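You operate a simulated robot arm through the tools that you are given. There is no shell and no other tool.

You are at the controls of a simulated robot arm. One attempt, no reset.

Task
Switch the laptop off, pull out its two plugs and close the lid.
Fine: off before the plugs come out.

It is judged by the outcome, as a careful person would: the job done as asked, and still so three seconds after it is handed in. It fails if anything else is knocked over, pushed out of place, dropped, spilled or broken. Lids that push on must go on centred and level and be pressed home; caps that screw on are set level and turned clockwise until they are tight.

Robot
A 7-joint arm with a four-finger gripper, fixed in place. Base frame: the origin is on the floor under the middle of its stand, x ahead of it, y to its left, z up; the work surface is at about z = 740. Lengths are in mm, angles in degrees, forces in N, time in s.
It reaches about 1223 mm from its shoulder. Its first joint turns from -69.0 to 172.0 degrees. Payload 3.67 kg.
Tool frame: the origin (TCP) lies between the finger pads and is the grasp point; the fingertips stand 28 mm ahead of it; z points along the fingers, y is the line along which they close. The gripper opens to 112 mm; its body begins 73 mm behind the TCP.
Orientation is that of the tool frame in the base frame, as a unit quaternion [w, x, y, z]. With the fingers straight down and closing along the base's y, the tool's x points along the base's -x, its y along +y and its z along -z.

Tools
- The arm moves only by the tool send_rows. Its argument "deltas" is a list of rows, each an object of numbers (a shift or turn left out is 0, a gripper value left out holds the last): "ax", "ay", "az": the turn, a rotation vector about the tool's x, y, z in degrees; "tx", "ty", "tz": the shift along the tool's x, y, z in mm; "claw": the gripper command, from -1 (shut) to 1 (fully open), values between in proportion. In form: [{"ax": .., "ay": .., "az": .., "tx": .., "ty": .., "tz": .., "claw": ..}, ...]. A call has 1 to 20 rows; each row is the pose to reach, as a shift and turn from the pose commanded when the call began, along the tool's axes at that moment. Each row takes 0.2 s and may step no farther than 50 mm and 8.6 degrees from the row before; otherwise, or with a gripper value out of range, the whole call is refused. Where a pose cannot be reached the arm comes as near as it can. A force on the tool above 40 N (or 10 N above the force at the start of the call, whichever is more), or a blocked arm, ends the call early, and 0.2 s more pass. Each finger travels about 102.5 mm/s and halts on what it meets, pressing with about 23 N; the grip force reading is that of the motor and also rises with nothing between the fingers. The clock runs only during rows and for 0.2 s after the last one: add rows that repeat a pose to give the fingers time. The reply holds the time, the measured pose of the TCP, the force on the tool along the base axes, the opening and the grip force, in the units named above and with some noise, with the torque about the TCP (base axes, N m) and any sound that the robot's microphone picked up.
- Cameras (640 x 400 px; columns grow to the right, rows downward): "scene" is fixed at [221.4, -501.4, 1475.3]; the picture's right is [-0.14, -0.99, 0.00], its down [-0.64, 0.09, -0.77] and it looks along [0.76, -0.11, -0.64] (base axes); focal length 320 px, centre (320, 200). "wrist" rides on the gripper at [60, -18, -104] in the tool frame; the picture's right is [0.29, 0.96, 0.00], its down [-0.80, 0.24, -0.55] and it looks along [-0.53, 0.16, 0.83] (tool axes); focal length 234 px, centre (320, 200). There is no depth. A picture from a camera that has moved, and an enlarged one, comes with that camera's place and axes in the base frame and with its lens.
- get_image(camera): a new picture of that camera. It takes no simulated time.
- slide_trunk(by): slides the trunk up (or, below 0, down) by that many mm; the arm rides with it, the base frame stays. It gives what a move gives, with no picture.
- close_up(camera, box): a new picture of the part [left, top, right, bottom] of that camera's present view, enlarged. It takes no simulated time.
- finish_job(): hands the job in; it is judged then, once.

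Places have to be worked out from the pictures, the camera data and where the tool is seen. Open the gripper and draw the arm clear of the work before you hand the job in, unless the task says otherwise.

The tools are called after "Call:" as name(argument=value, ...) on one line, values as JSON. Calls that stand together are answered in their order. send_rows: Moves the arm, as the interface text tells. Its arguments: {"type":"object","properties":{"deltas":{"type":"array"}},"required":["deltas"]} The other tools are called the same way: slide_trunk (by) moves the trunk up or down; get_image (camera) takes a picture; close_up (camera, box) takes an enlarged picture of a part of a camera's view; finish_job () hands the job in.

At the start:

```text
t: 0.0
position: [686.4, -551.2, 1176.9]
orientation: [0.0, 0.0, 1.0, 0.001]
contact_force: [-0.3, -0.3, -0.1]
ft_torque: [-0.01, 0.02, 0.01]
width: 112.2
grip_force: 0.1
trunk travel left (down, up): [-575.0, 265.0]
```

scene: 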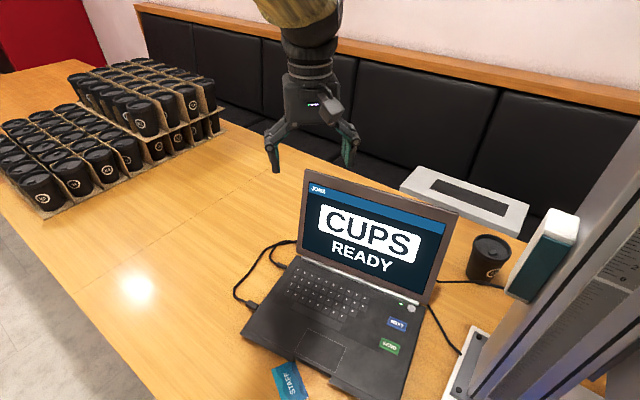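
wrist: 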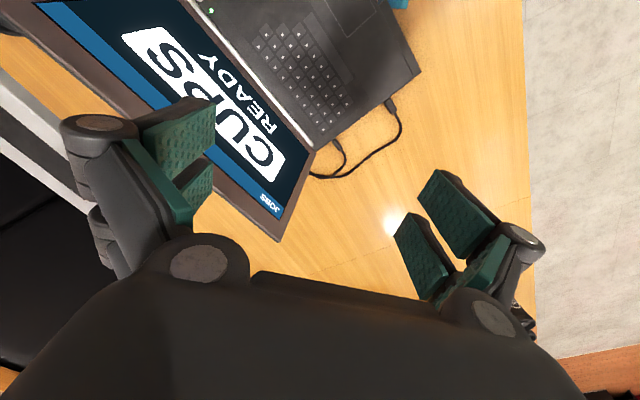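

I start by looking closely at the laptop and its surroundings to locate the power button and the plugs.

Call:
close_up(camera="scene", box=[220, 160, 480, 322])

Call:
close_up(camera="scene", box=[360, 270, 520, 370])

Call:
close_up(camera="scene", box=[220, 230, 320, 320])

Call:
close_up(camera="wrist", box=[180, 0, 440, 200])

```text
2.46 times, centred on (350, 241) of scene
camera zoom: at [221.4, -501.4, 1475.3], right [-0.14, -0.99, 0.0], down [-0.64, 0.09, -0.77], along [0.76, -0.11, -0.64], focal length 786 px, centre (246, 99)
```

zoom: 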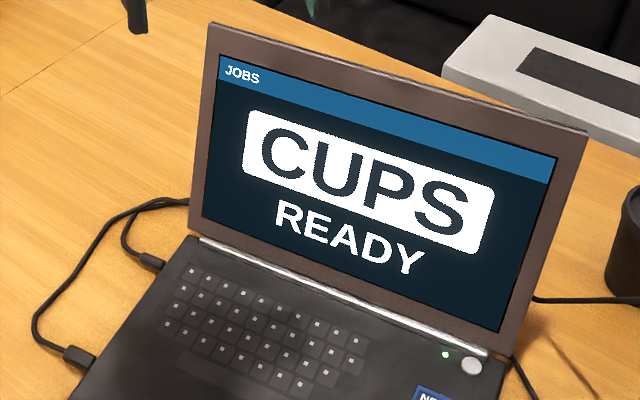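

```text
4.00 times, centred on (440, 320) of scene
camera zoom: at [221.4, -501.4, 1475.3], right [-0.14, -0.99, 0.0], down [-0.64, 0.09, -0.77], along [0.76, -0.11, -0.64], focal length 1278 px, centre (-160, -280)
```

zoom: 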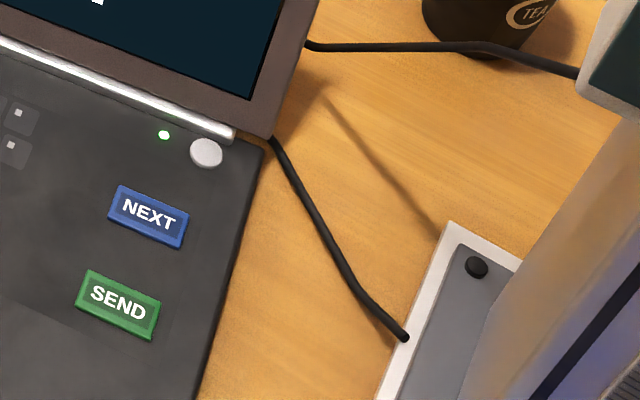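

```text
4.44 times, centred on (270, 275) of scene
camera zoom: at [221.4, -501.4, 1475.3], right [-0.14, -0.99, 0.0], down [-0.64, 0.09, -0.77], along [0.76, -0.11, -0.64], focal length 1420 px, centre (542, -133)
```

zoom: 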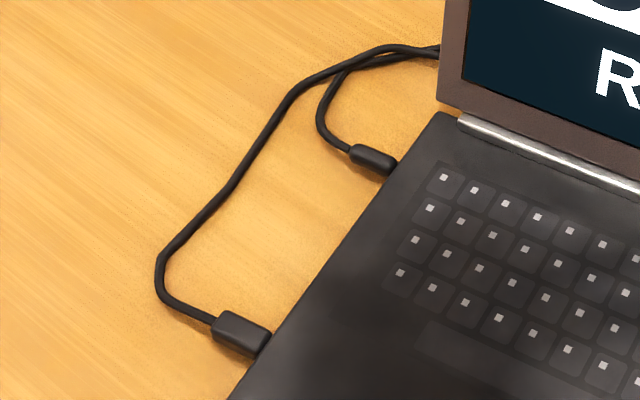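

```text
2.00 times, centred on (310, 100) of wrist
camera zoom: at [627.0, -569.7, 1279.8], right [-0.29, 0.96, 0.0], down [0.8, 0.24, 0.55], along [0.53, 0.16, -0.83], focal length 468 px, centre (340, 400)
```

zoom: 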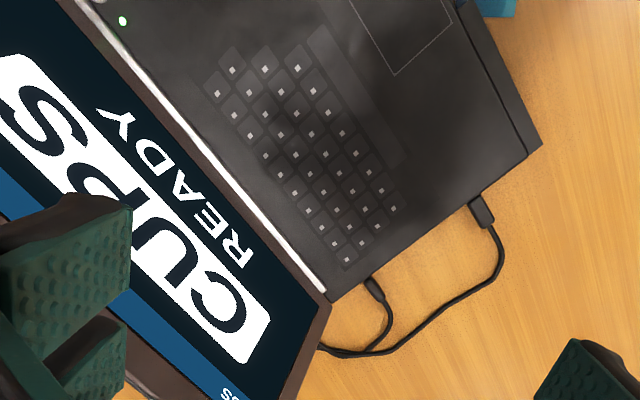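

The power button looks like the round silver one beside the green LED near the right hinge, and both plugs are on the laptop's left side. I look at the rest of the surroundings (right side, front card, behind the lid) before moving.

Call:
close_up(camera="scene", box=[400, 150, 640, 400])

Call:
close_up(camera="scene", box=[220, 280, 430, 400])

Call:
close_up(camera="scene", box=[240, 0, 480, 180])

```text
1.60 times, centred on (520, 275) of scene
camera zoom: at [221.4, -501.4, 1475.3], right [-0.14, -0.99, 0.0], down [-0.64, 0.09, -0.77], along [0.76, -0.11, -0.64], focal length 511 px, centre (0, 80)
```

zoom: 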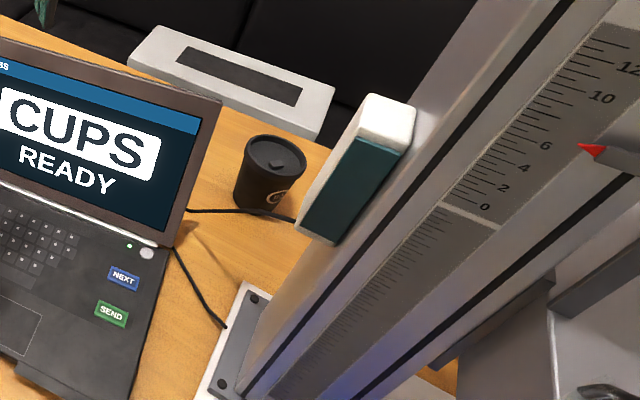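

```text
3.05 times, centred on (325, 340) of scene
camera zoom: at [221.4, -501.4, 1475.3], right [-0.14, -0.99, 0.0], down [-0.64, 0.09, -0.77], along [0.76, -0.11, -0.64], focal length 974 px, centre (305, -227)
```

zoom: 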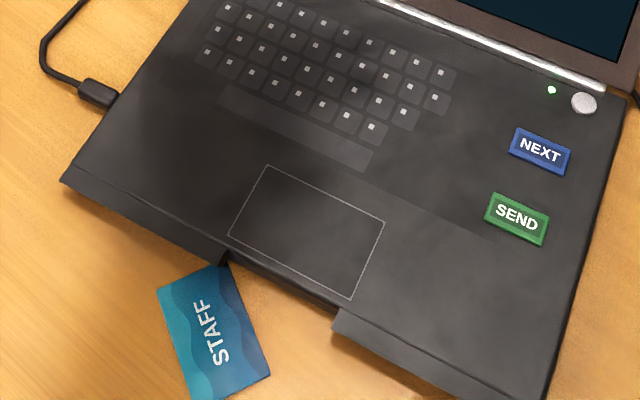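

```text
2.22 times, centred on (360, 90) of scene
camera zoom: at [221.4, -501.4, 1475.3], right [-0.14, -0.99, 0.0], down [-0.64, 0.09, -0.77], along [0.76, -0.11, -0.64], focal length 710 px, centre (231, 444)
```

zoom: 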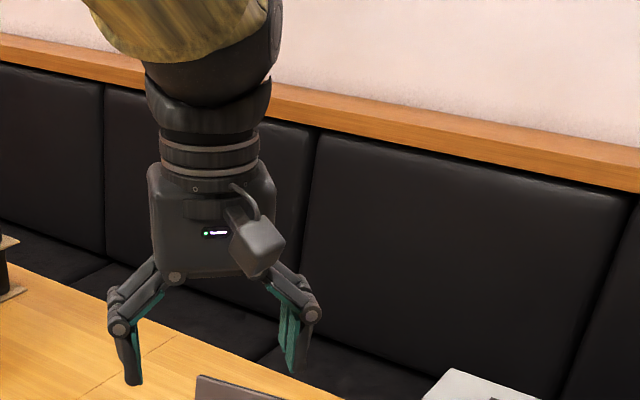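

The laptop sits rotated about 35° with its back-left corner near (829,-522); the power button is estimated near (621,-786,765). I close the gripper in free air to see the closed fingertip geometry.

Call:
send_rows(deltas=[{"claw": -1}, {"claw": -1}, {"claw": -1}, {"claw": -1}])

Call:
get_image(camera="wrist")

Call:
close_up(camera="scene", box=[250, 60, 390, 180])

```text
t: 1.0
position: [687.0, -551.3, 1177.8]
orientation: [0.0, 0.0, 1.0, 0.0]
contact_force: [0.3, 0.2, -0.7]
ft_torque: [-0.03, -0.02, -0.01]
width: 0.1
grip_force: 22.9
trunk travel left (down, up): [-575.0, 265.0]
```

```text
taken
camera wrist: at [627.0, -569.7, 1279.8], right [-0.29, 0.96, 0.0], down [0.8, 0.24, 0.55], along [0.53, 0.16, -0.83], focal length 234 px, centre (320, 200)
```

wrist: 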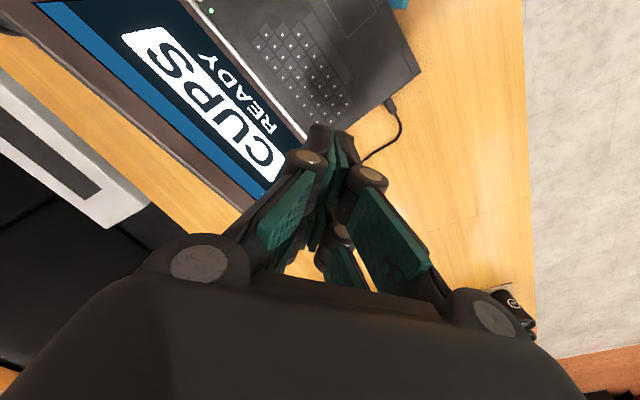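

```text
3.33 times, centred on (320, 120) of scene
camera zoom: at [221.4, -501.4, 1475.3], right [-0.14, -0.99, 0.0], down [-0.64, 0.09, -0.77], along [0.76, -0.11, -0.64], focal length 1065 px, centre (320, 467)
```

zoom: 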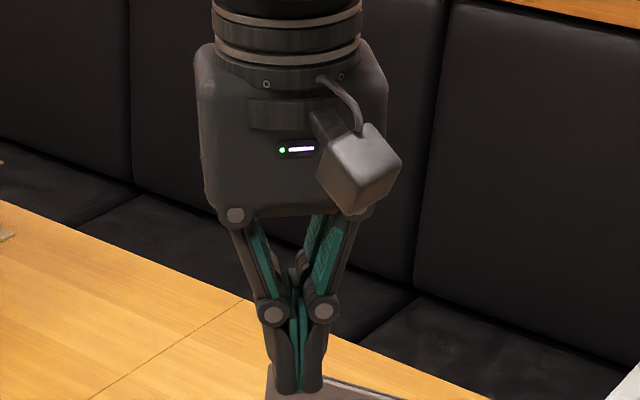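

Call:
close_up(camera="wrist", box=[220, 90, 460, 290])

```text
2.00 times, centred on (340, 190) of wrist
camera zoom: at [627.0, -569.7, 1279.8], right [-0.29, 0.96, 0.0], down [0.8, 0.24, 0.55], along [0.53, 0.16, -0.83], focal length 468 px, centre (280, 220)
```

zoom: 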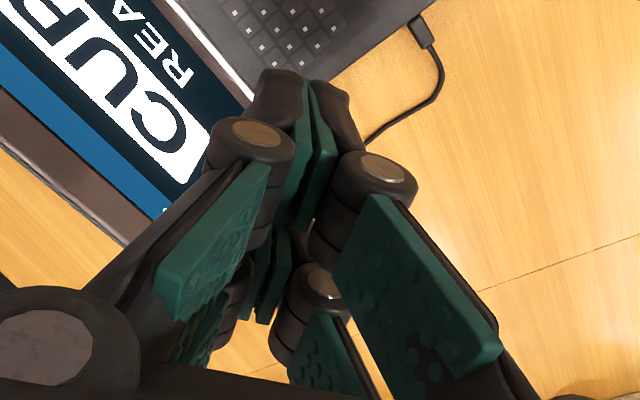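

Closed, the four tips form two pairs about 31 mm wide across y, at tool x ≈ ±15. I'll press the button with a tool tilted ~50° so that the body stays on the user side of the lid; first I yaw -55° and shift toward a spot high over the front-right of the laptop.

Call:
send_rows(deltas=[{"az": -8, "tx": 15, "ty": -27, "claw": -1}, {"az": -16, "tx": 30, "ty": -54}, {"az": -24, "tx": 45, "ty": -81}, {"az": -32, "tx": 60, "ty": -108}, {"az": -40, "tx": 75, "ty": -135}, {"az": -48, "tx": 90, "ty": -162}, {"az": -55, "tx": 106, "ty": -189}])

Call:
get_image(camera="wrist")

Call:
get_image(camera="scene")

```text
t: 2.6
position: [580.8, -744.0, 1178.0]
orientation: [0.0, -0.462, 0.887, 0.0]
contact_force: [-0.2, -0.5, 0.1]
ft_torque: [0.01, -0.01, -0.01]
width: 0.0
grip_force: 23.2
trunk travel left (down, up): [-575.0, 265.0]
```

```text
taken
camera wrist: at [562.2, -803.3, 1280.0], right [-0.95, 0.31, 0.0], down [0.26, 0.79, 0.56], along [0.17, 0.53, -0.83], focal length 234 px, centre (320, 200)
```

wrist: 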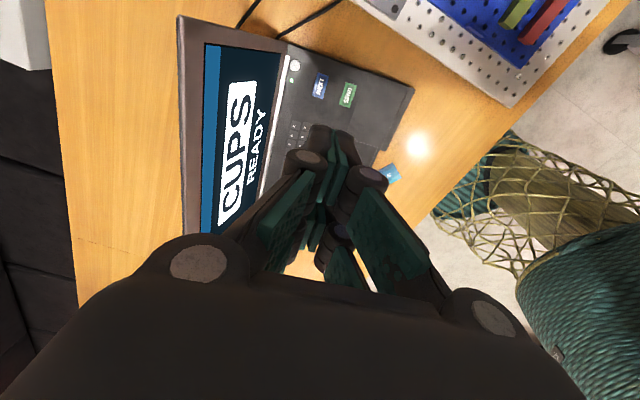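

```text
taken
```

scene: 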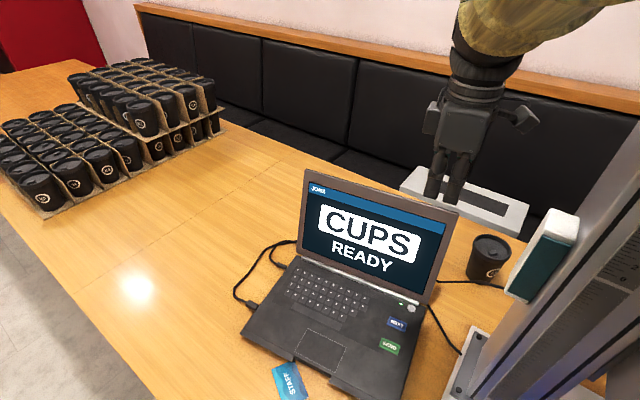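

The gripper is now yawed and clear. I zoom the wrist view on the button to triangulate it against the scene camera.

Call:
close_up(camera="wrist", box=[240, 20, 420, 140])

Call:
close_up(camera="scene", box=[380, 285, 450, 329])

Call:
close_up(camera="wrist", box=[340, 0, 640, 180])

```text
3.33 times, centred on (330, 80) of wrist
camera zoom: at [562.2, -803.3, 1280.0], right [-0.95, 0.31, 0.0], down [0.26, 0.79, 0.56], along [0.17, 0.53, -0.83], focal length 781 px, centre (287, 600)
```

zoom: 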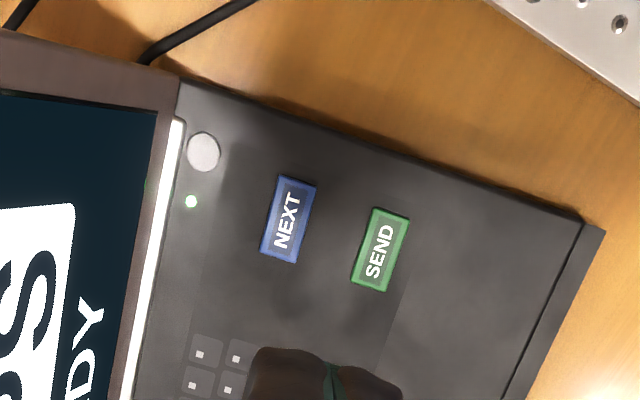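

```text
9.09 times, centred on (415, 307) of scene
camera zoom: at [221.4, -501.4, 1475.3], right [-0.14, -0.99, 0.0], down [-0.64, 0.09, -0.77], along [0.76, -0.11, -0.64], focal length 2904 px, centre (-544, -773)
```

zoom: 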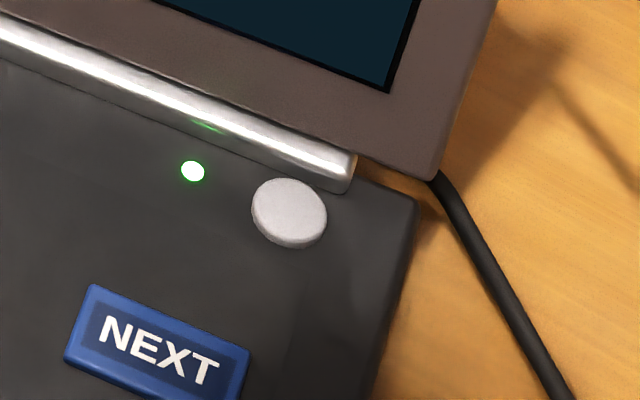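

```text
2.13 times, centred on (490, 90) of wrist
camera zoom: at [562.2, -803.3, 1280.0], right [-0.95, 0.31, 0.0], down [0.26, 0.79, 0.56], along [0.17, 0.53, -0.83], focal length 500 px, centre (-43, 435)
```

zoom: 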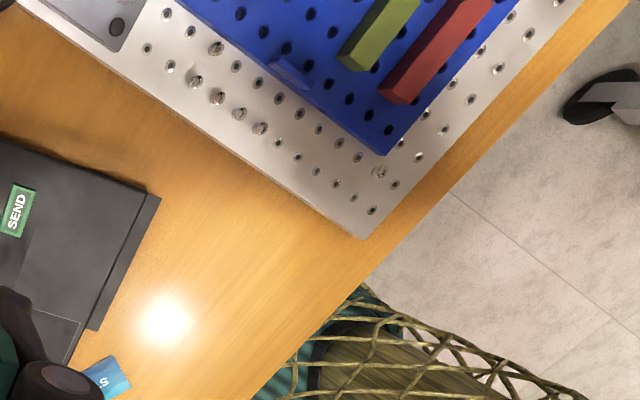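

The two cameras agree on the button at about (617,-784.5,770), with the hinge bar just behind it. I now tilt the tool 50° (fingers down and toward the screen) while lowering to z≈1000 above the button.

Call:
send_rows(deltas=[{"ax": 7.2, "ty": -5, "tz": 25, "tx": 0, "claw": -1}, {"ax": 14.4, "ty": -10, "tz": 50}, {"ax": 21.6, "ty": -15, "tz": 75}, {"ax": 28.8, "ty": -20, "tz": 100}, {"ax": 36, "ty": -25, "tz": 125}, {"ax": 43.2, "ty": -30, "tz": 150, "tx": -1}, {"ax": 50, "ty": -38, "tz": 178, "tx": -2}])

Call:
get_image(camera="wrist")

Call:
get_image(camera="scene")

```text
t: 4.2
position: [613.2, -763.0, 1000.4]
orientation: [0.195, -0.419, 0.804, -0.374]
contact_force: [0.9, -0.1, 0.4]
ft_torque: [-0.02, 0.04, 0.01]
width: 0.0
grip_force: 23.1
trunk travel left (down, up): [-575.0, 265.0]
```

```text
taken
camera wrist: at [524.1, -771.8, 1079.3], right [-0.67, 0.12, -0.73], down [-0.02, 0.98, 0.17], along [0.74, 0.13, -0.66], focal length 234 px, centre (320, 200)
```

wrist: 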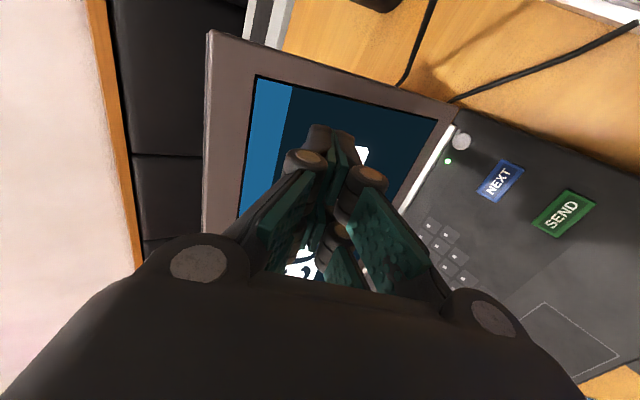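

```text
taken
```

scene: 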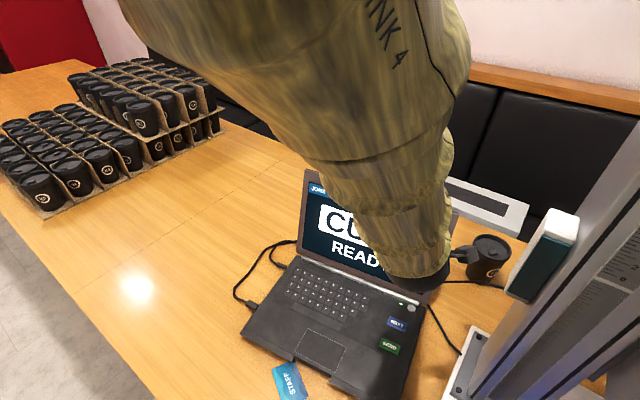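

Wrist view confirms the button near (616,-783). I descend vertically 170 mm to hover ~30 mm above contact, then check.

Call:
send_rows(deltas=[{"ty": 26.8, "tz": 22.5, "claw": -1}, {"ty": 53.6, "tz": 45}, {"ty": 80.4, "tz": 67.5}, {"ty": 107.2, "tz": 90}, {"ty": 130.2, "tz": 109.3}])

Call:
get_image(camera="wrist")

Call:
get_image(camera="scene")

```text
t: 5.4
position: [612.8, -759.2, 828.3]
orientation: [0.195, -0.42, 0.804, -0.374]
contact_force: [0.8, 0.7, -0.2]
ft_torque: [-0.02, 0.04, 0.02]
width: 0.0
grip_force: 22.9
trunk travel left (down, up): [-575.0, 265.0]
```

```text
taken
camera wrist: at [524.1, -771.0, 907.2], right [-0.67, 0.12, -0.73], down [-0.02, 0.98, 0.17], along [0.74, 0.13, -0.66], focal length 234 px, centre (320, 200)
```

wrist: 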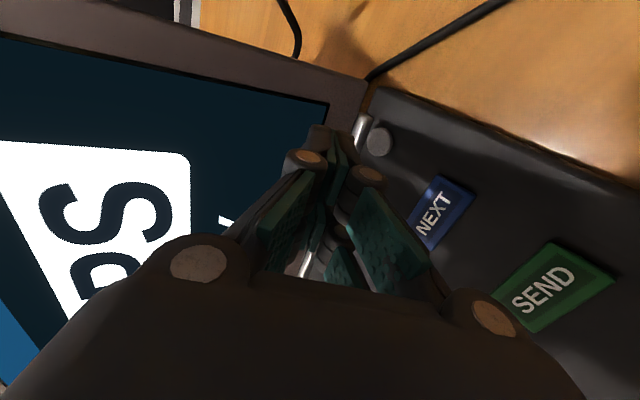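

```text
taken
```

scene: 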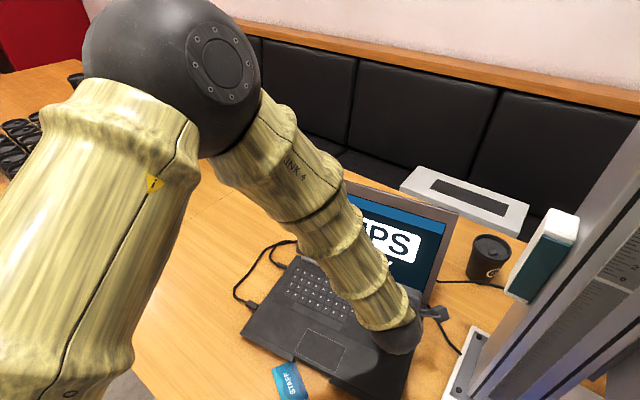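

The button sits at about (18.7, 34, 48) in the tool frame, so going straight down ~28 mm brings the lower fingertip onto it. I descend 22 mm and check force and view.

Call:
send_rows(deltas=[{"ty": 6, "tz": 5, "claw": -1}, {"ty": 12, "tz": 10}, {"ty": 16.9, "tz": 14.1}])

Call:
get_image(camera="wrist")

Call:
close_up(camera="wrist", box=[270, 80, 470, 205])

Call:
close_up(camera="scene", box=[380, 270, 480, 332])

```text
t: 6.2
position: [613.8, -760.7, 806.2]
orientation: [0.195, -0.418, 0.804, -0.375]
contact_force: [-0.3, 1.0, 0.0]
ft_torque: [-0.02, -0.03, -0.03]
width: 0.2
grip_force: 23.0
trunk travel left (down, up): [-575.0, 265.0]
```

```text
taken
camera wrist: at [524.3, -771.8, 885.0], right [-0.67, 0.12, -0.73], down [-0.02, 0.98, 0.17], along [0.74, 0.13, -0.66], focal length 234 px, centre (320, 200)
```

wrist: 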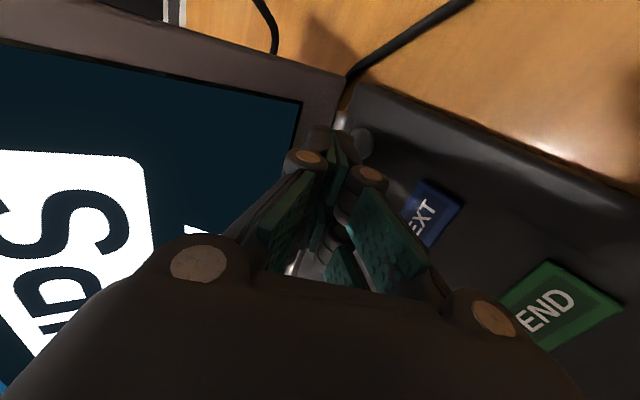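

```text
3.20 times, centred on (370, 142) of wrist
camera zoom: at [524.3, -771.8, 885.0], right [-0.67, 0.12, -0.73], down [-0.02, 0.98, 0.17], along [0.74, 0.13, -0.66], focal length 749 px, centre (160, 384)
```

zoom: 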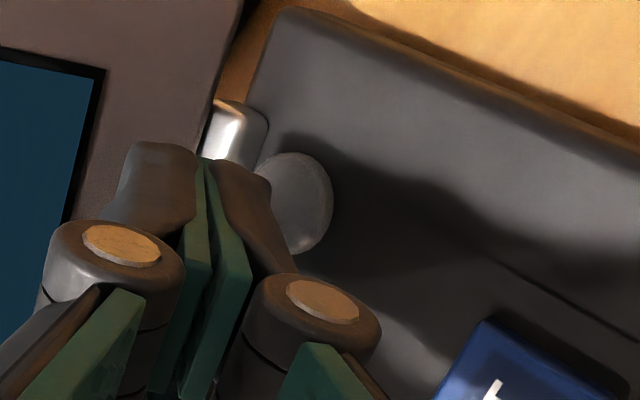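

```text
6.40 times, centred on (430, 301) of scene
camera zoom: at [221.4, -501.4, 1475.3], right [-0.14, -0.99, 0.0], down [-0.64, 0.09, -0.77], along [0.76, -0.11, -0.64], focal length 2045 px, centre (-384, -446)
```

zoom: 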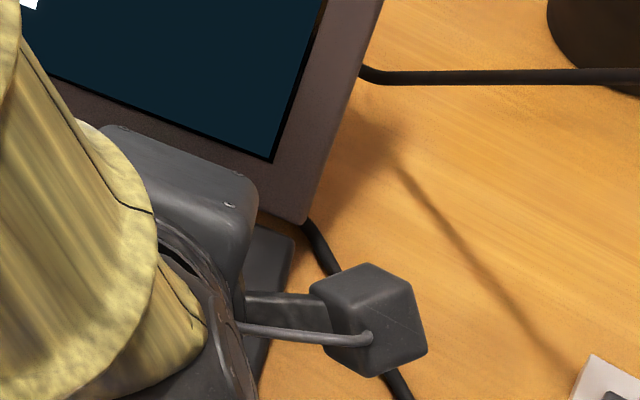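

The button (top ≈ 764–768) lies just ahead of and under the right finger of the near pair. I descend 8 mm, then in 1.5 mm steps to make contact gently.

Call:
send_rows(deltas=[{"ty": 3.1, "tz": 2.6, "claw": -1}, {"ty": 6.1, "tz": 5.1}, {"ty": 7.3, "tz": 6.1}, {"ty": 8.4, "tz": 7.1}])

Call:
close_up(camera="wrist", box=[270, 80, 470, 205])

```text
t: 7.2
position: [612.6, -760.9, 796.5]
orientation: [0.195, -0.419, 0.804, -0.375]
contact_force: [0.0, 0.8, -0.6]
ft_torque: [0.0, -0.02, -0.02]
width: 0.0
grip_force: 23.3
trunk travel left (down, up): [-575.0, 265.0]
```

```text
3.20 times, centred on (370, 142) of wrist
camera zoom: at [524.0, -771.4, 875.6], right [-0.67, 0.12, -0.73], down [-0.02, 0.98, 0.17], along [0.74, 0.13, -0.66], focal length 749 px, centre (160, 384)
```

zoom: 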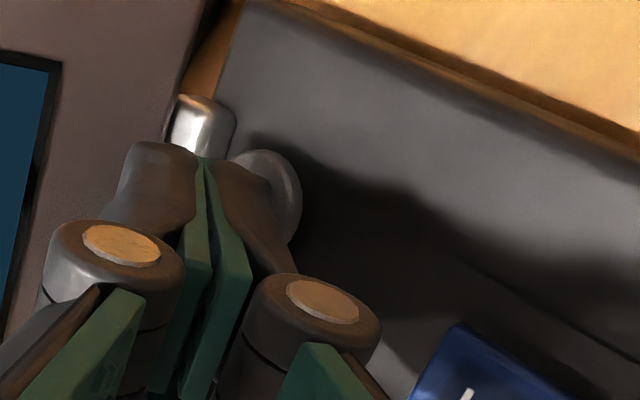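

No contact yet (force near zero); the fingertip is now overlapping the button in the view. I continue in ~1 mm steps.

Call:
send_rows(deltas=[{"ty": 0.8, "tz": 0.65, "claw": -1}, {"ty": 1.6, "tz": 1.3}, {"ty": 2.3, "tz": 1.95}, {"ty": 3.1, "tz": 2.6}])

Call:
close_up(camera="wrist", box=[270, 80, 470, 205])

```text
t: 8.2
position: [613.9, -759.9, 793.0]
orientation: [0.195, -0.419, 0.804, -0.375]
contact_force: [0.5, 0.2, 0.1]
ft_torque: [0.01, 0.07, 0.02]
width: 0.0
grip_force: 22.7
trunk travel left (down, up): [-575.0, 265.0]
```

```text
3.20 times, centred on (370, 142) of wrist
camera zoom: at [523.6, -770.1, 871.6], right [-0.67, 0.12, -0.73], down [-0.02, 0.98, 0.17], along [0.74, 0.13, -0.66], focal length 749 px, centre (160, 384)
```

zoom: 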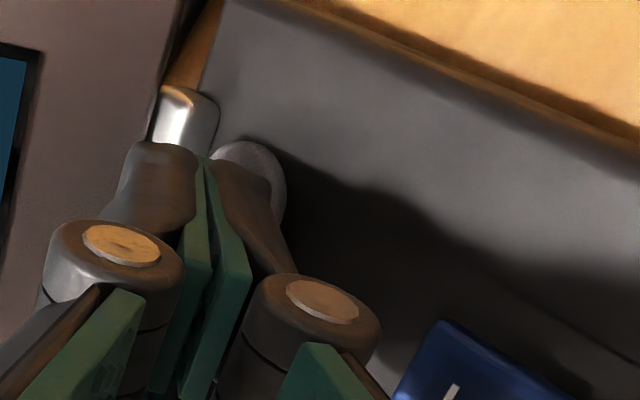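

Still no force; the tip projects over the right part of the button disc. I continue down in 1 mm steps.

Call:
send_rows(deltas=[{"ty": 0.8, "tz": 0.65, "claw": -1}, {"ty": 1.6, "tz": 1.3}, {"ty": 2.3, "tz": 1.95}, {"ty": 3.1, "tz": 2.6}])

Call:
close_up(camera="wrist", box=[270, 80, 470, 205])

```text
t: 9.2
position: [612.7, -760.4, 787.9]
orientation: [0.195, -0.418, 0.804, -0.374]
contact_force: [0.5, -0.2, 1.1]
ft_torque: [0.01, 0.03, -0.02]
width: 0.0
grip_force: 23.1
trunk travel left (down, up): [-575.0, 265.0]
```

```text
3.20 times, centred on (370, 142) of wrist
camera zoom: at [524.2, -770.9, 867.4], right [-0.67, 0.12, -0.73], down [-0.02, 0.98, 0.17], along [0.74, 0.13, -0.66], focal length 749 px, centre (160, 384)
```

zoom: 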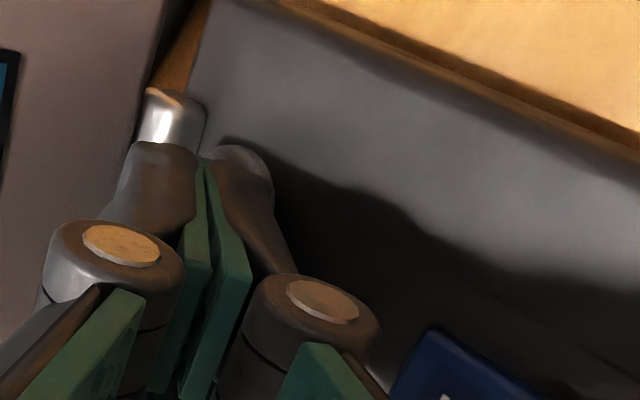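

No contact yet at TCP z≈787. I keep creeping down 3 mm and check.

Call:
send_rows(deltas=[{"ty": 0.8, "tz": 0.65, "claw": -1}, {"ty": 1.6, "tz": 1.3}, {"ty": 2.3, "tz": 1.95}])

Call:
close_up(camera="wrist", box=[270, 80, 470, 205])

```text
t: 10.0
position: [612.5, -760.2, 785.5]
orientation: [0.195, -0.419, 0.804, -0.375]
contact_force: [-1.0, 0.0, 1.4]
ft_torque: [-0.03, 0.04, -0.02]
width: 0.1
grip_force: 22.4
trunk travel left (down, up): [-575.0, 265.0]
heard: click
```

```text
3.20 times, centred on (370, 142) of wrist
camera zoom: at [523.5, -770.2, 864.9], right [-0.67, 0.12, -0.73], down [-0.02, 0.98, 0.17], along [0.74, 0.13, -0.66], focal length 749 px, centre (160, 384)
```

zoom: 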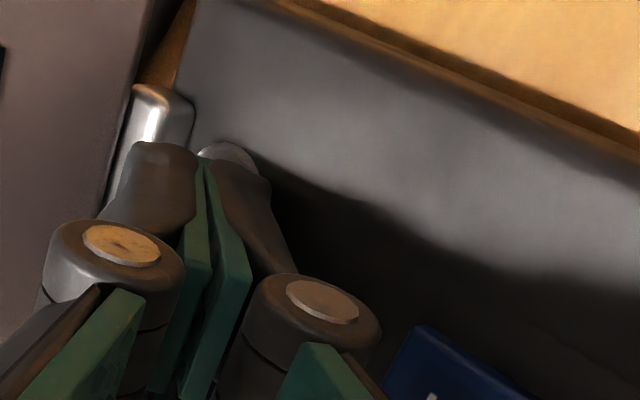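

A click was heard with a light contact force, so the button was pressed. I check the screen and LED state in both cameras.

Call:
get_image(camera="wrist")

Call:
get_image(camera="scene")

```text
taken
camera wrist: at [523.5, -770.2, 864.9], right [-0.67, 0.12, -0.73], down [-0.02, 0.98, 0.17], along [0.74, 0.13, -0.66], focal length 234 px, centre (320, 200)
```

wrist: 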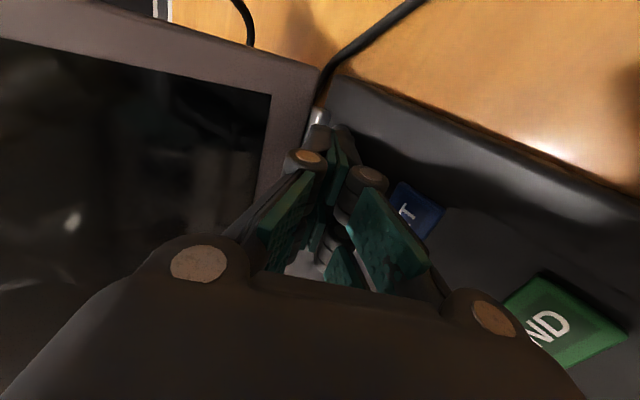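

```text
taken
```

scene: 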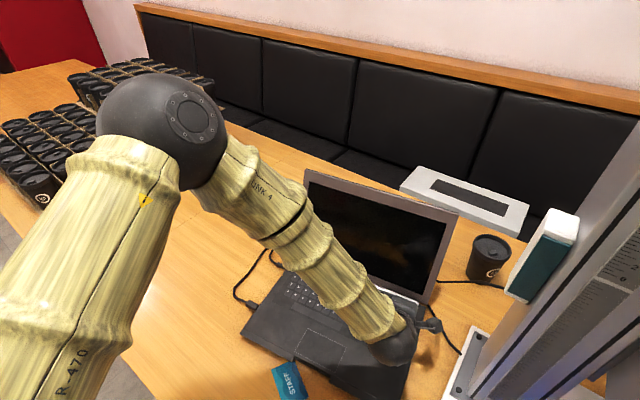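

The screen has gone dark, so the laptop is off. I retreat straight up 215 mm, then check that the LED is off as well.

Call:
send_rows(deltas=[{"ty": -15, "tz": -12.6, "claw": -1}, {"ty": -45, "tz": -37.8}, {"ty": -75, "tz": -63}, {"ty": -105, "tz": -88}, {"ty": -135, "tz": -113}, {"ty": -164.7, "tz": -138.2}])

Call:
close_up(camera="wrist", box=[200, 0, 640, 275])

```text
t: 11.4
position: [613.2, -763.3, 1001.2]
orientation: [0.195, -0.419, 0.804, -0.374]
contact_force: [0.1, -0.7, 0.5]
ft_torque: [0.02, 0.0, 0.01]
width: 0.0
grip_force: 23.1
trunk travel left (down, up): [-575.0, 265.0]
```

```text
1.45 times, centred on (420, 138) of wrist
camera zoom: at [522.5, -772.9, 1080.8], right [-0.67, 0.12, -0.73], down [-0.02, 0.98, 0.17], along [0.74, 0.13, -0.66], focal length 341 px, centre (174, 291)
```

zoom: 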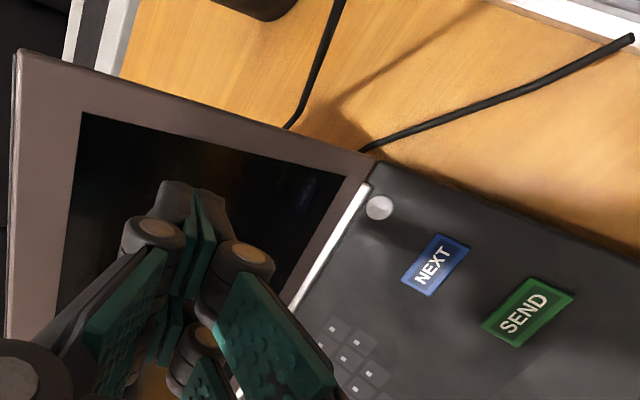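

LED and screen are both off. Now I untilt the tool to vertical while moving to above the left side (about (730,-400,1050)), staying in front of the lid, and take pictures of the plugs.

Call:
send_rows(deltas=[{"ax": -6.25, "tx": -45.6, "ty": 4.25, "tz": -14.8, "claw": -1}, {"ax": -12.5, "tx": -91.1, "ty": 8.5, "tz": -29.6}, {"ax": -18.75, "tx": -136.7, "ty": 12.75, "tz": -44.4}, {"ax": -25, "tx": -182.2, "ty": 17, "tz": -59.2}, {"ax": -31.25, "tx": -227.8, "ty": 21.25, "tz": -73.9}, {"ax": -37.5, "tx": -273.4, "ty": 25.5, "tz": -88.7}, {"ax": -43.75, "tx": -319, "ty": 29.75, "tz": -103.5}, {"ax": -50, "tx": -364.5, "ty": 34, "tz": -118.3}])

Call:
get_image(camera="wrist")

Call:
get_image(camera="scene")

```text
t: 13.4
position: [717.1, -414.1, 992.9]
orientation: [-0.037, -0.45, 0.892, 0.027]
contact_force: [-0.8, -0.5, -0.5]
ft_torque: [0.03, -0.02, 0.0]
width: 0.1
grip_force: 22.9
trunk travel left (down, up): [-575.0, 265.0]
stopped in row 8: the arm was blocked; the commanded pose is now the measured one
```

```text
taken
camera wrist: at [704.7, -474.6, 1096.7], right [-0.94, 0.34, 0.09], down [0.33, 0.78, 0.54], along [0.11, 0.53, -0.84], focal length 234 px, centre (320, 200)
```

wrist: 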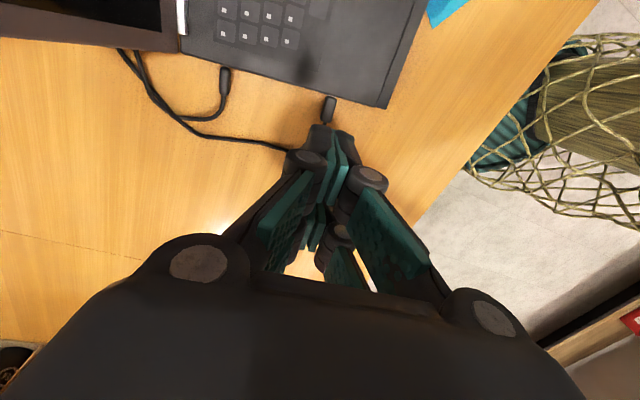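

```text
taken
```

scene: 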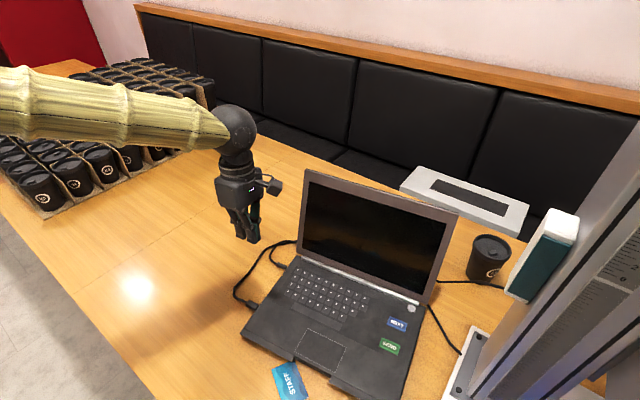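

The arm reported being blocked in the last row without contact force at the tool (probably a joint limit), ending at (717,-414,993) about 5° past vertical. I try a small correction: level the tool and rise a little, to see whether it moves freely.

Call:
send_rows(deltas=[{"ax": 2.4, "tz": -10, "claw": -1}, {"ax": 4.7, "tz": -20}, {"ax": 4.7, "tz": -20}])

Call:
get_image(camera="scene")

```text
t: 14.4
position: [708.3, -429.3, 987.5]
orientation: [-0.032, -0.44, 0.897, 0.002]
contact_force: [0.0, -1.2, 0.1]
ft_torque: [-0.01, 0.03, -0.01]
width: 0.0
grip_force: 22.7
trunk travel left (down, up): [-575.0, 265.0]
stopped in row 3: the arm was blocked; the commanded pose is now the measured one
```

```text
taken
```

scene: 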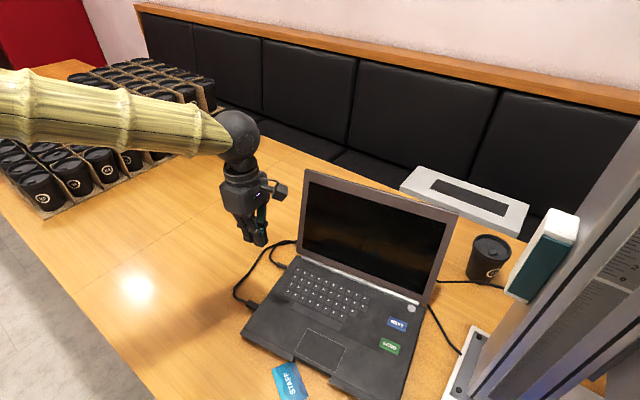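

Going up here is blocked, again without tool contact, so it looks like an arm-posture limit. I test the other direction: levelling while going down, which is where I need to go anyway.

Call:
send_rows(deltas=[{"ax": 0.6, "ay": -1.1, "az": -0.9, "tz": 10, "claw": -1}, {"ax": 1.2, "ay": -2.2, "az": -1.8, "tz": 20}, {"ax": 1.8, "ay": -3.2, "az": -2.7, "tz": 30}, {"ax": 1.8, "ay": -3.2, "az": -2.7, "tz": 40}])

Call:
get_image(camera="scene")

```text
t: 15.4
position: [707.8, -428.4, 949.4]
orientation: [0.001, -0.464, 0.886, -0.001]
contact_force: [0.7, -1.1, -0.2]
ft_torque: [0.03, 0.02, -0.02]
width: 0.0
grip_force: 23.2
trunk travel left (down, up): [-575.0, 265.0]
```

```text
taken
```

scene: 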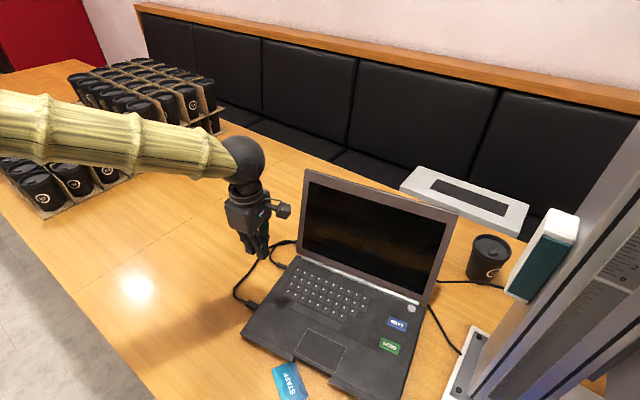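

Going down works and the tool is level again at z≈949. Now I look at the plugs with the wrist camera.

Call:
get_image(camera="wrist")

Call:
close_up(camera="wrist", box=[100, 0, 420, 200])

```text
taken
camera wrist: at [688.4, -487.3, 1051.8], right [-0.95, 0.31, 0.0], down [0.26, 0.79, 0.55], along [0.17, 0.53, -0.83], focal length 234 px, centre (320, 200)
```

wrist: 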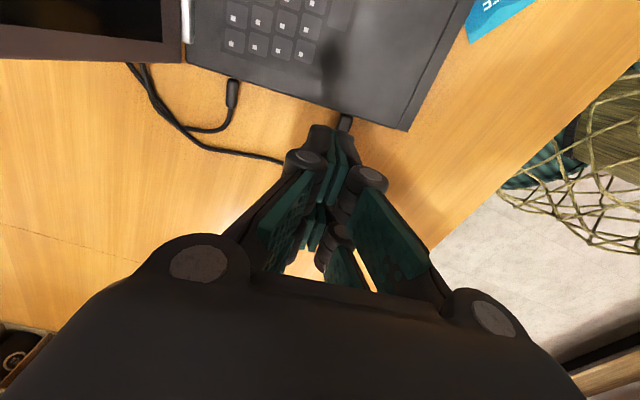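

```text
2.00 times, centred on (260, 100) of wrist
camera zoom: at [688.4, -487.3, 1051.8], right [-0.95, 0.31, 0.0], down [0.26, 0.79, 0.55], along [0.17, 0.53, -0.83], focal length 468 px, centre (440, 400)
```

zoom: 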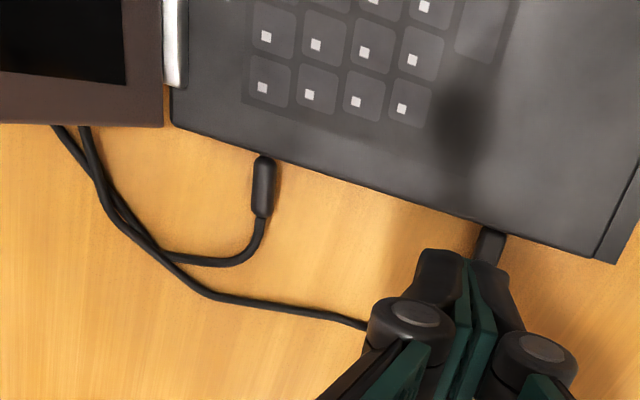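

The back plug lies at about tool (-17,-104), protruding ~35 mm from the laptop edge (edge at tool x≈1), ~15 mm wide. I shift so that the near finger pair will land on the plug body just clear of the laptop edge, and open to ~45 mm, staying at this height.

Call:
send_rows(deltas=[{"tx": -10, "ty": -35, "claw": -0.2}, {"tx": -19, "ty": -70, "claw": -0.2}, {"tx": -28, "ty": -104, "claw": -0.2}, {"tx": -28, "ty": -104, "claw": -0.2}])

Call:
get_image(camera="wrist")

Call:
get_image(camera="scene")

```text
t: 16.4
position: [805.0, -465.4, 949.7]
orientation: [0.0, -0.463, 0.886, -0.001]
contact_force: [0.1, -0.8, -0.5]
ft_torque: [-0.02, -0.01, -0.03]
width: 44.6
grip_force: 0.1
trunk travel left (down, up): [-575.0, 265.0]
```

```text
taken
camera wrist: at [786.4, -524.0, 1052.6], right [-0.95, 0.31, 0.0], down [0.26, 0.79, 0.55], along [0.17, 0.53, -0.83], focal length 234 px, centre (320, 200)
```

wrist: 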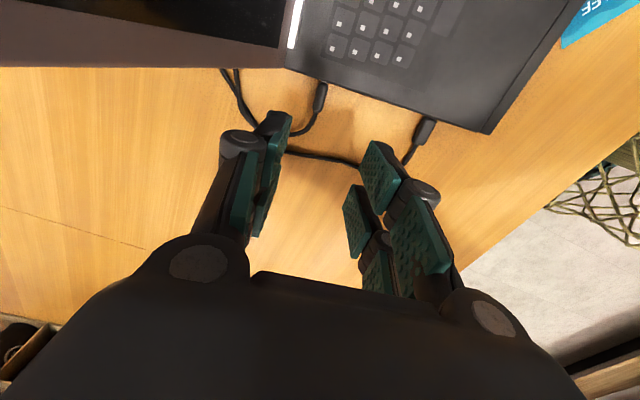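

```text
taken
```

scene: 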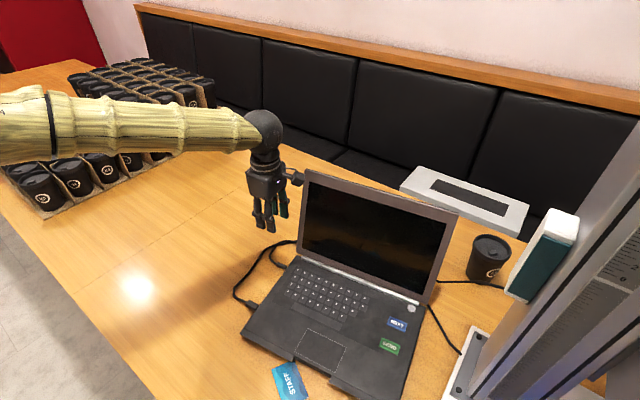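

Both plugs are visible now. I zoom to measure both plugs relative to the tool.

Call:
close_up(camera="wrist", box=[220, 50, 460, 200])

```text
2.67 times, centred on (340, 125) of wrist
camera zoom: at [786.4, -524.0, 1052.6], right [-0.95, 0.31, 0.0], down [0.26, 0.79, 0.55], along [0.17, 0.53, -0.83], focal length 624 px, centre (267, 400)
```

zoom: 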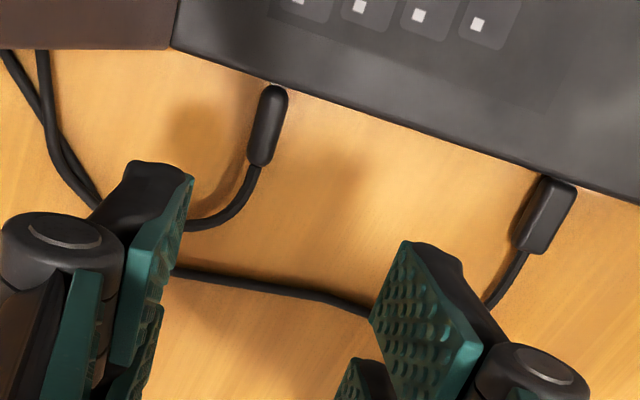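

Back plug spans tool x≈25…-7 at y≈-3, the laptop edge is at x≈29.5, and the front plug is 140 mm over at y≈137. I descend to z≈805 with the y correction and check before going lower.

Call:
send_rows(deltas=[{"ty": -1, "tz": 40, "claw": -0.2}, {"ty": -2, "tz": 80}, {"ty": -2.5, "tz": 115}, {"ty": -2.5, "tz": 144}])

Call:
get_image(camera="wrist")

Call:
close_up(camera="scene", box=[210, 140, 370, 310])

```text
t: 17.4
position: [809.7, -467.0, 807.2]
orientation: [0.0, -0.463, 0.887, 0.0]
contact_force: [0.5, -0.4, 0.7]
ft_torque: [0.02, 0.04, 0.0]
width: 44.7
grip_force: 0.1
trunk travel left (down, up): [-575.0, 265.0]
```

```text
taken
camera wrist: at [790.4, -526.1, 909.0], right [-0.95, 0.31, 0.0], down [0.26, 0.79, 0.55], along [0.17, 0.53, -0.83], focal length 234 px, centre (320, 200)
```

wrist: 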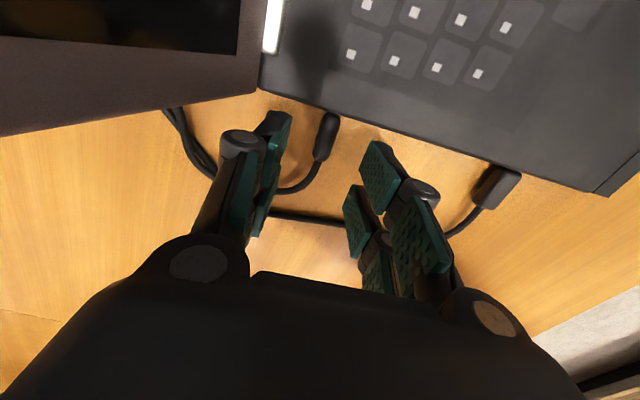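

```text
2.35 times, centred on (290, 225) of scene
camera zoom: at [221.4, -501.4, 1475.3], right [-0.14, -0.99, 0.0], down [-0.64, 0.09, -0.77], along [0.76, -0.11, -0.64], focal length 752 px, centre (391, 141)
```

zoom: 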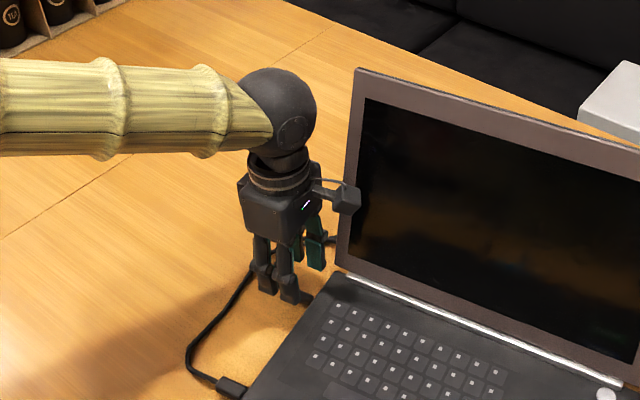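

Call:
close_up(camera="wrist", box=[230, 80, 420, 200])

```text
3.33 times, centred on (325, 140) of wrist
camera zoom: at [790.4, -526.1, 909.0], right [-0.95, 0.31, 0.0], down [0.26, 0.79, 0.55], along [0.17, 0.53, -0.83], focal length 781 px, centre (303, 400)
```

zoom: 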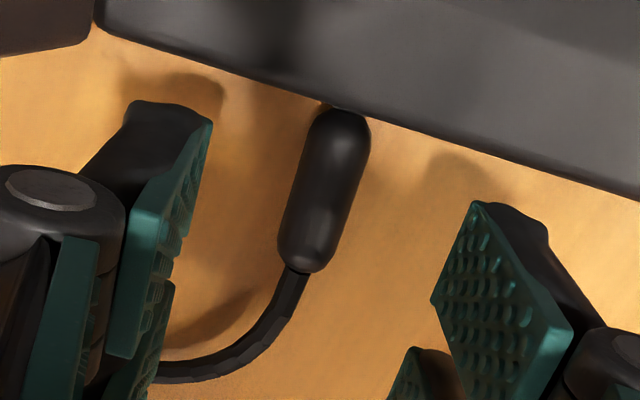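

The plug is centred at tool y≈1, x from 27 to -7; the fingers' edge (x≈24) clears the laptop edge (x≈30). I descend 31 mm so the tips are just above the table.

Call:
send_rows(deltas=[{"ty": 0.5, "tz": 10, "claw": -0.2}, {"ty": 1, "tz": 20}, {"ty": 1, "tz": 27}, {"ty": 1, "tz": 31}])

Call:
close_up(camera="wrist", box=[230, 80, 420, 200])

Call:
close_up(camera="scene", box=[240, 200, 320, 280])

```text
t: 18.4
position: [810.3, -465.1, 775.8]
orientation: [0.0, -0.463, 0.887, -0.001]
contact_force: [-0.2, 0.1, -0.4]
ft_torque: [-0.01, -0.01, -0.01]
width: 44.7
grip_force: 0.0
trunk travel left (down, up): [-575.0, 265.0]
```

```text
3.33 times, centred on (325, 140) of wrist
camera zoom: at [791.3, -525.2, 878.5], right [-0.95, 0.31, 0.0], down [0.26, 0.79, 0.55], along [0.17, 0.53, -0.83], focal length 781 px, centre (303, 400)
```

zoom: 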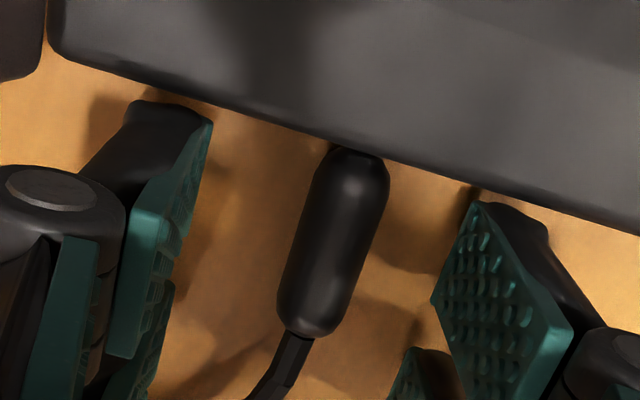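

```text
5.00 times, centred on (280, 240) of scene
camera zoom: at [221.4, -501.4, 1475.3], right [-0.14, -0.99, 0.0], down [-0.64, 0.09, -0.77], along [0.76, -0.11, -0.64], focal length 1597 px, centre (520, 0)
```

zoom: 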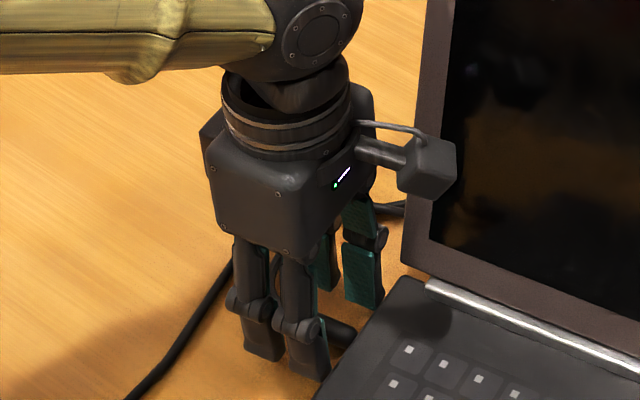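

The plug axis is near z≈750 and y≈+2 in the tool frame; fingertips are at ≈746. I lower 3 mm more, centre by 2 mm, then close on it.

Call:
send_rows(deltas=[{"ty": 1, "tz": 1.5, "claw": -0.2}, {"ty": 2, "tz": 3}, {"ty": 2, "tz": 3}])

Call:
send_rows(deltas=[{"claw": -0.5}, {"claw": -0.8}, {"claw": -1}, {"claw": -1}, {"claw": -1}])

Call:
close_up(camera="wrist", box=[230, 80, 420, 200])

```text
t: 19.2
position: [808.6, -464.4, 773.5]
orientation: [0.0, -0.463, 0.886, 0.0]
contact_force: [0.3, -0.3, -0.2]
ft_torque: [0.02, 0.0, 0.04]
width: 44.9
grip_force: 0.1
trunk travel left (down, up): [-575.0, 265.0]
```

```text
t: 20.4
position: [809.9, -464.8, 773.4]
orientation: [0.0, -0.462, 0.887, -0.001]
contact_force: [2.8, -1.7, 0.6]
ft_torque: [-0.07, -0.06, 0.01]
width: 12.5
grip_force: 23.1
trunk travel left (down, up): [-575.0, 265.0]
```

```text
3.33 times, centred on (325, 140) of wrist
camera zoom: at [790.0, -524.0, 875.1], right [-0.95, 0.31, 0.0], down [0.26, 0.79, 0.55], along [0.17, 0.53, -0.83], focal length 781 px, centre (303, 400)
```

zoom: 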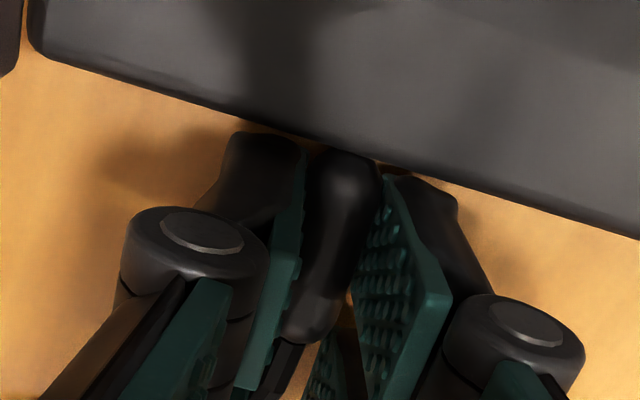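

The plug is gripped (width 12.5 mm, grip 23 N). I pull it straight out along the port axis (tool -x) in small steps.

Call:
send_rows(deltas=[{"tx": -2, "claw": -1}, {"tx": -4}, {"tx": -7}, {"tx": -10}, {"tx": -13}, {"tx": -16}, {"tx": -20}, {"tx": -24}])

Call:
get_image(camera="wrist")

Call:
get_image(camera="scene")

```text
t: 22.2
position: [821.2, -445.9, 773.5]
orientation: [0.0, -0.463, 0.887, -0.001]
contact_force: [12.2, -12.8, 8.4]
ft_torque: [-0.44, -0.1, 0.2]
width: 12.3
grip_force: 23.3
trunk travel left (down, up): [-575.0, 265.0]
```

```text
taken
camera wrist: at [802.0, -504.3, 875.0], right [-0.95, 0.31, 0.0], down [0.26, 0.79, 0.55], along [0.17, 0.53, -0.83], focal length 234 px, centre (320, 200)
```

wrist: 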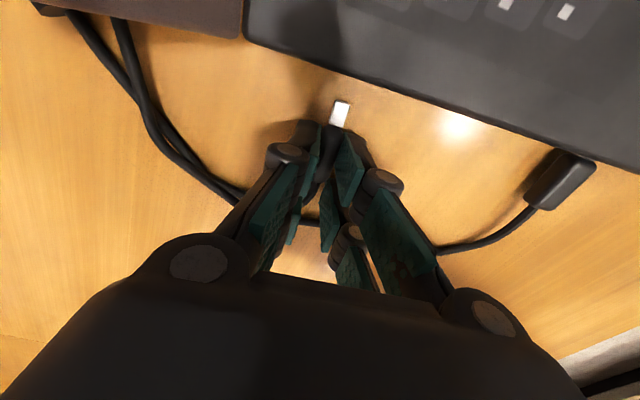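

```text
taken
```

scene: 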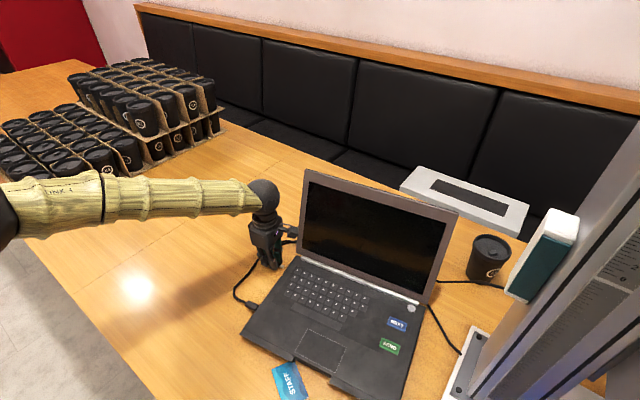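

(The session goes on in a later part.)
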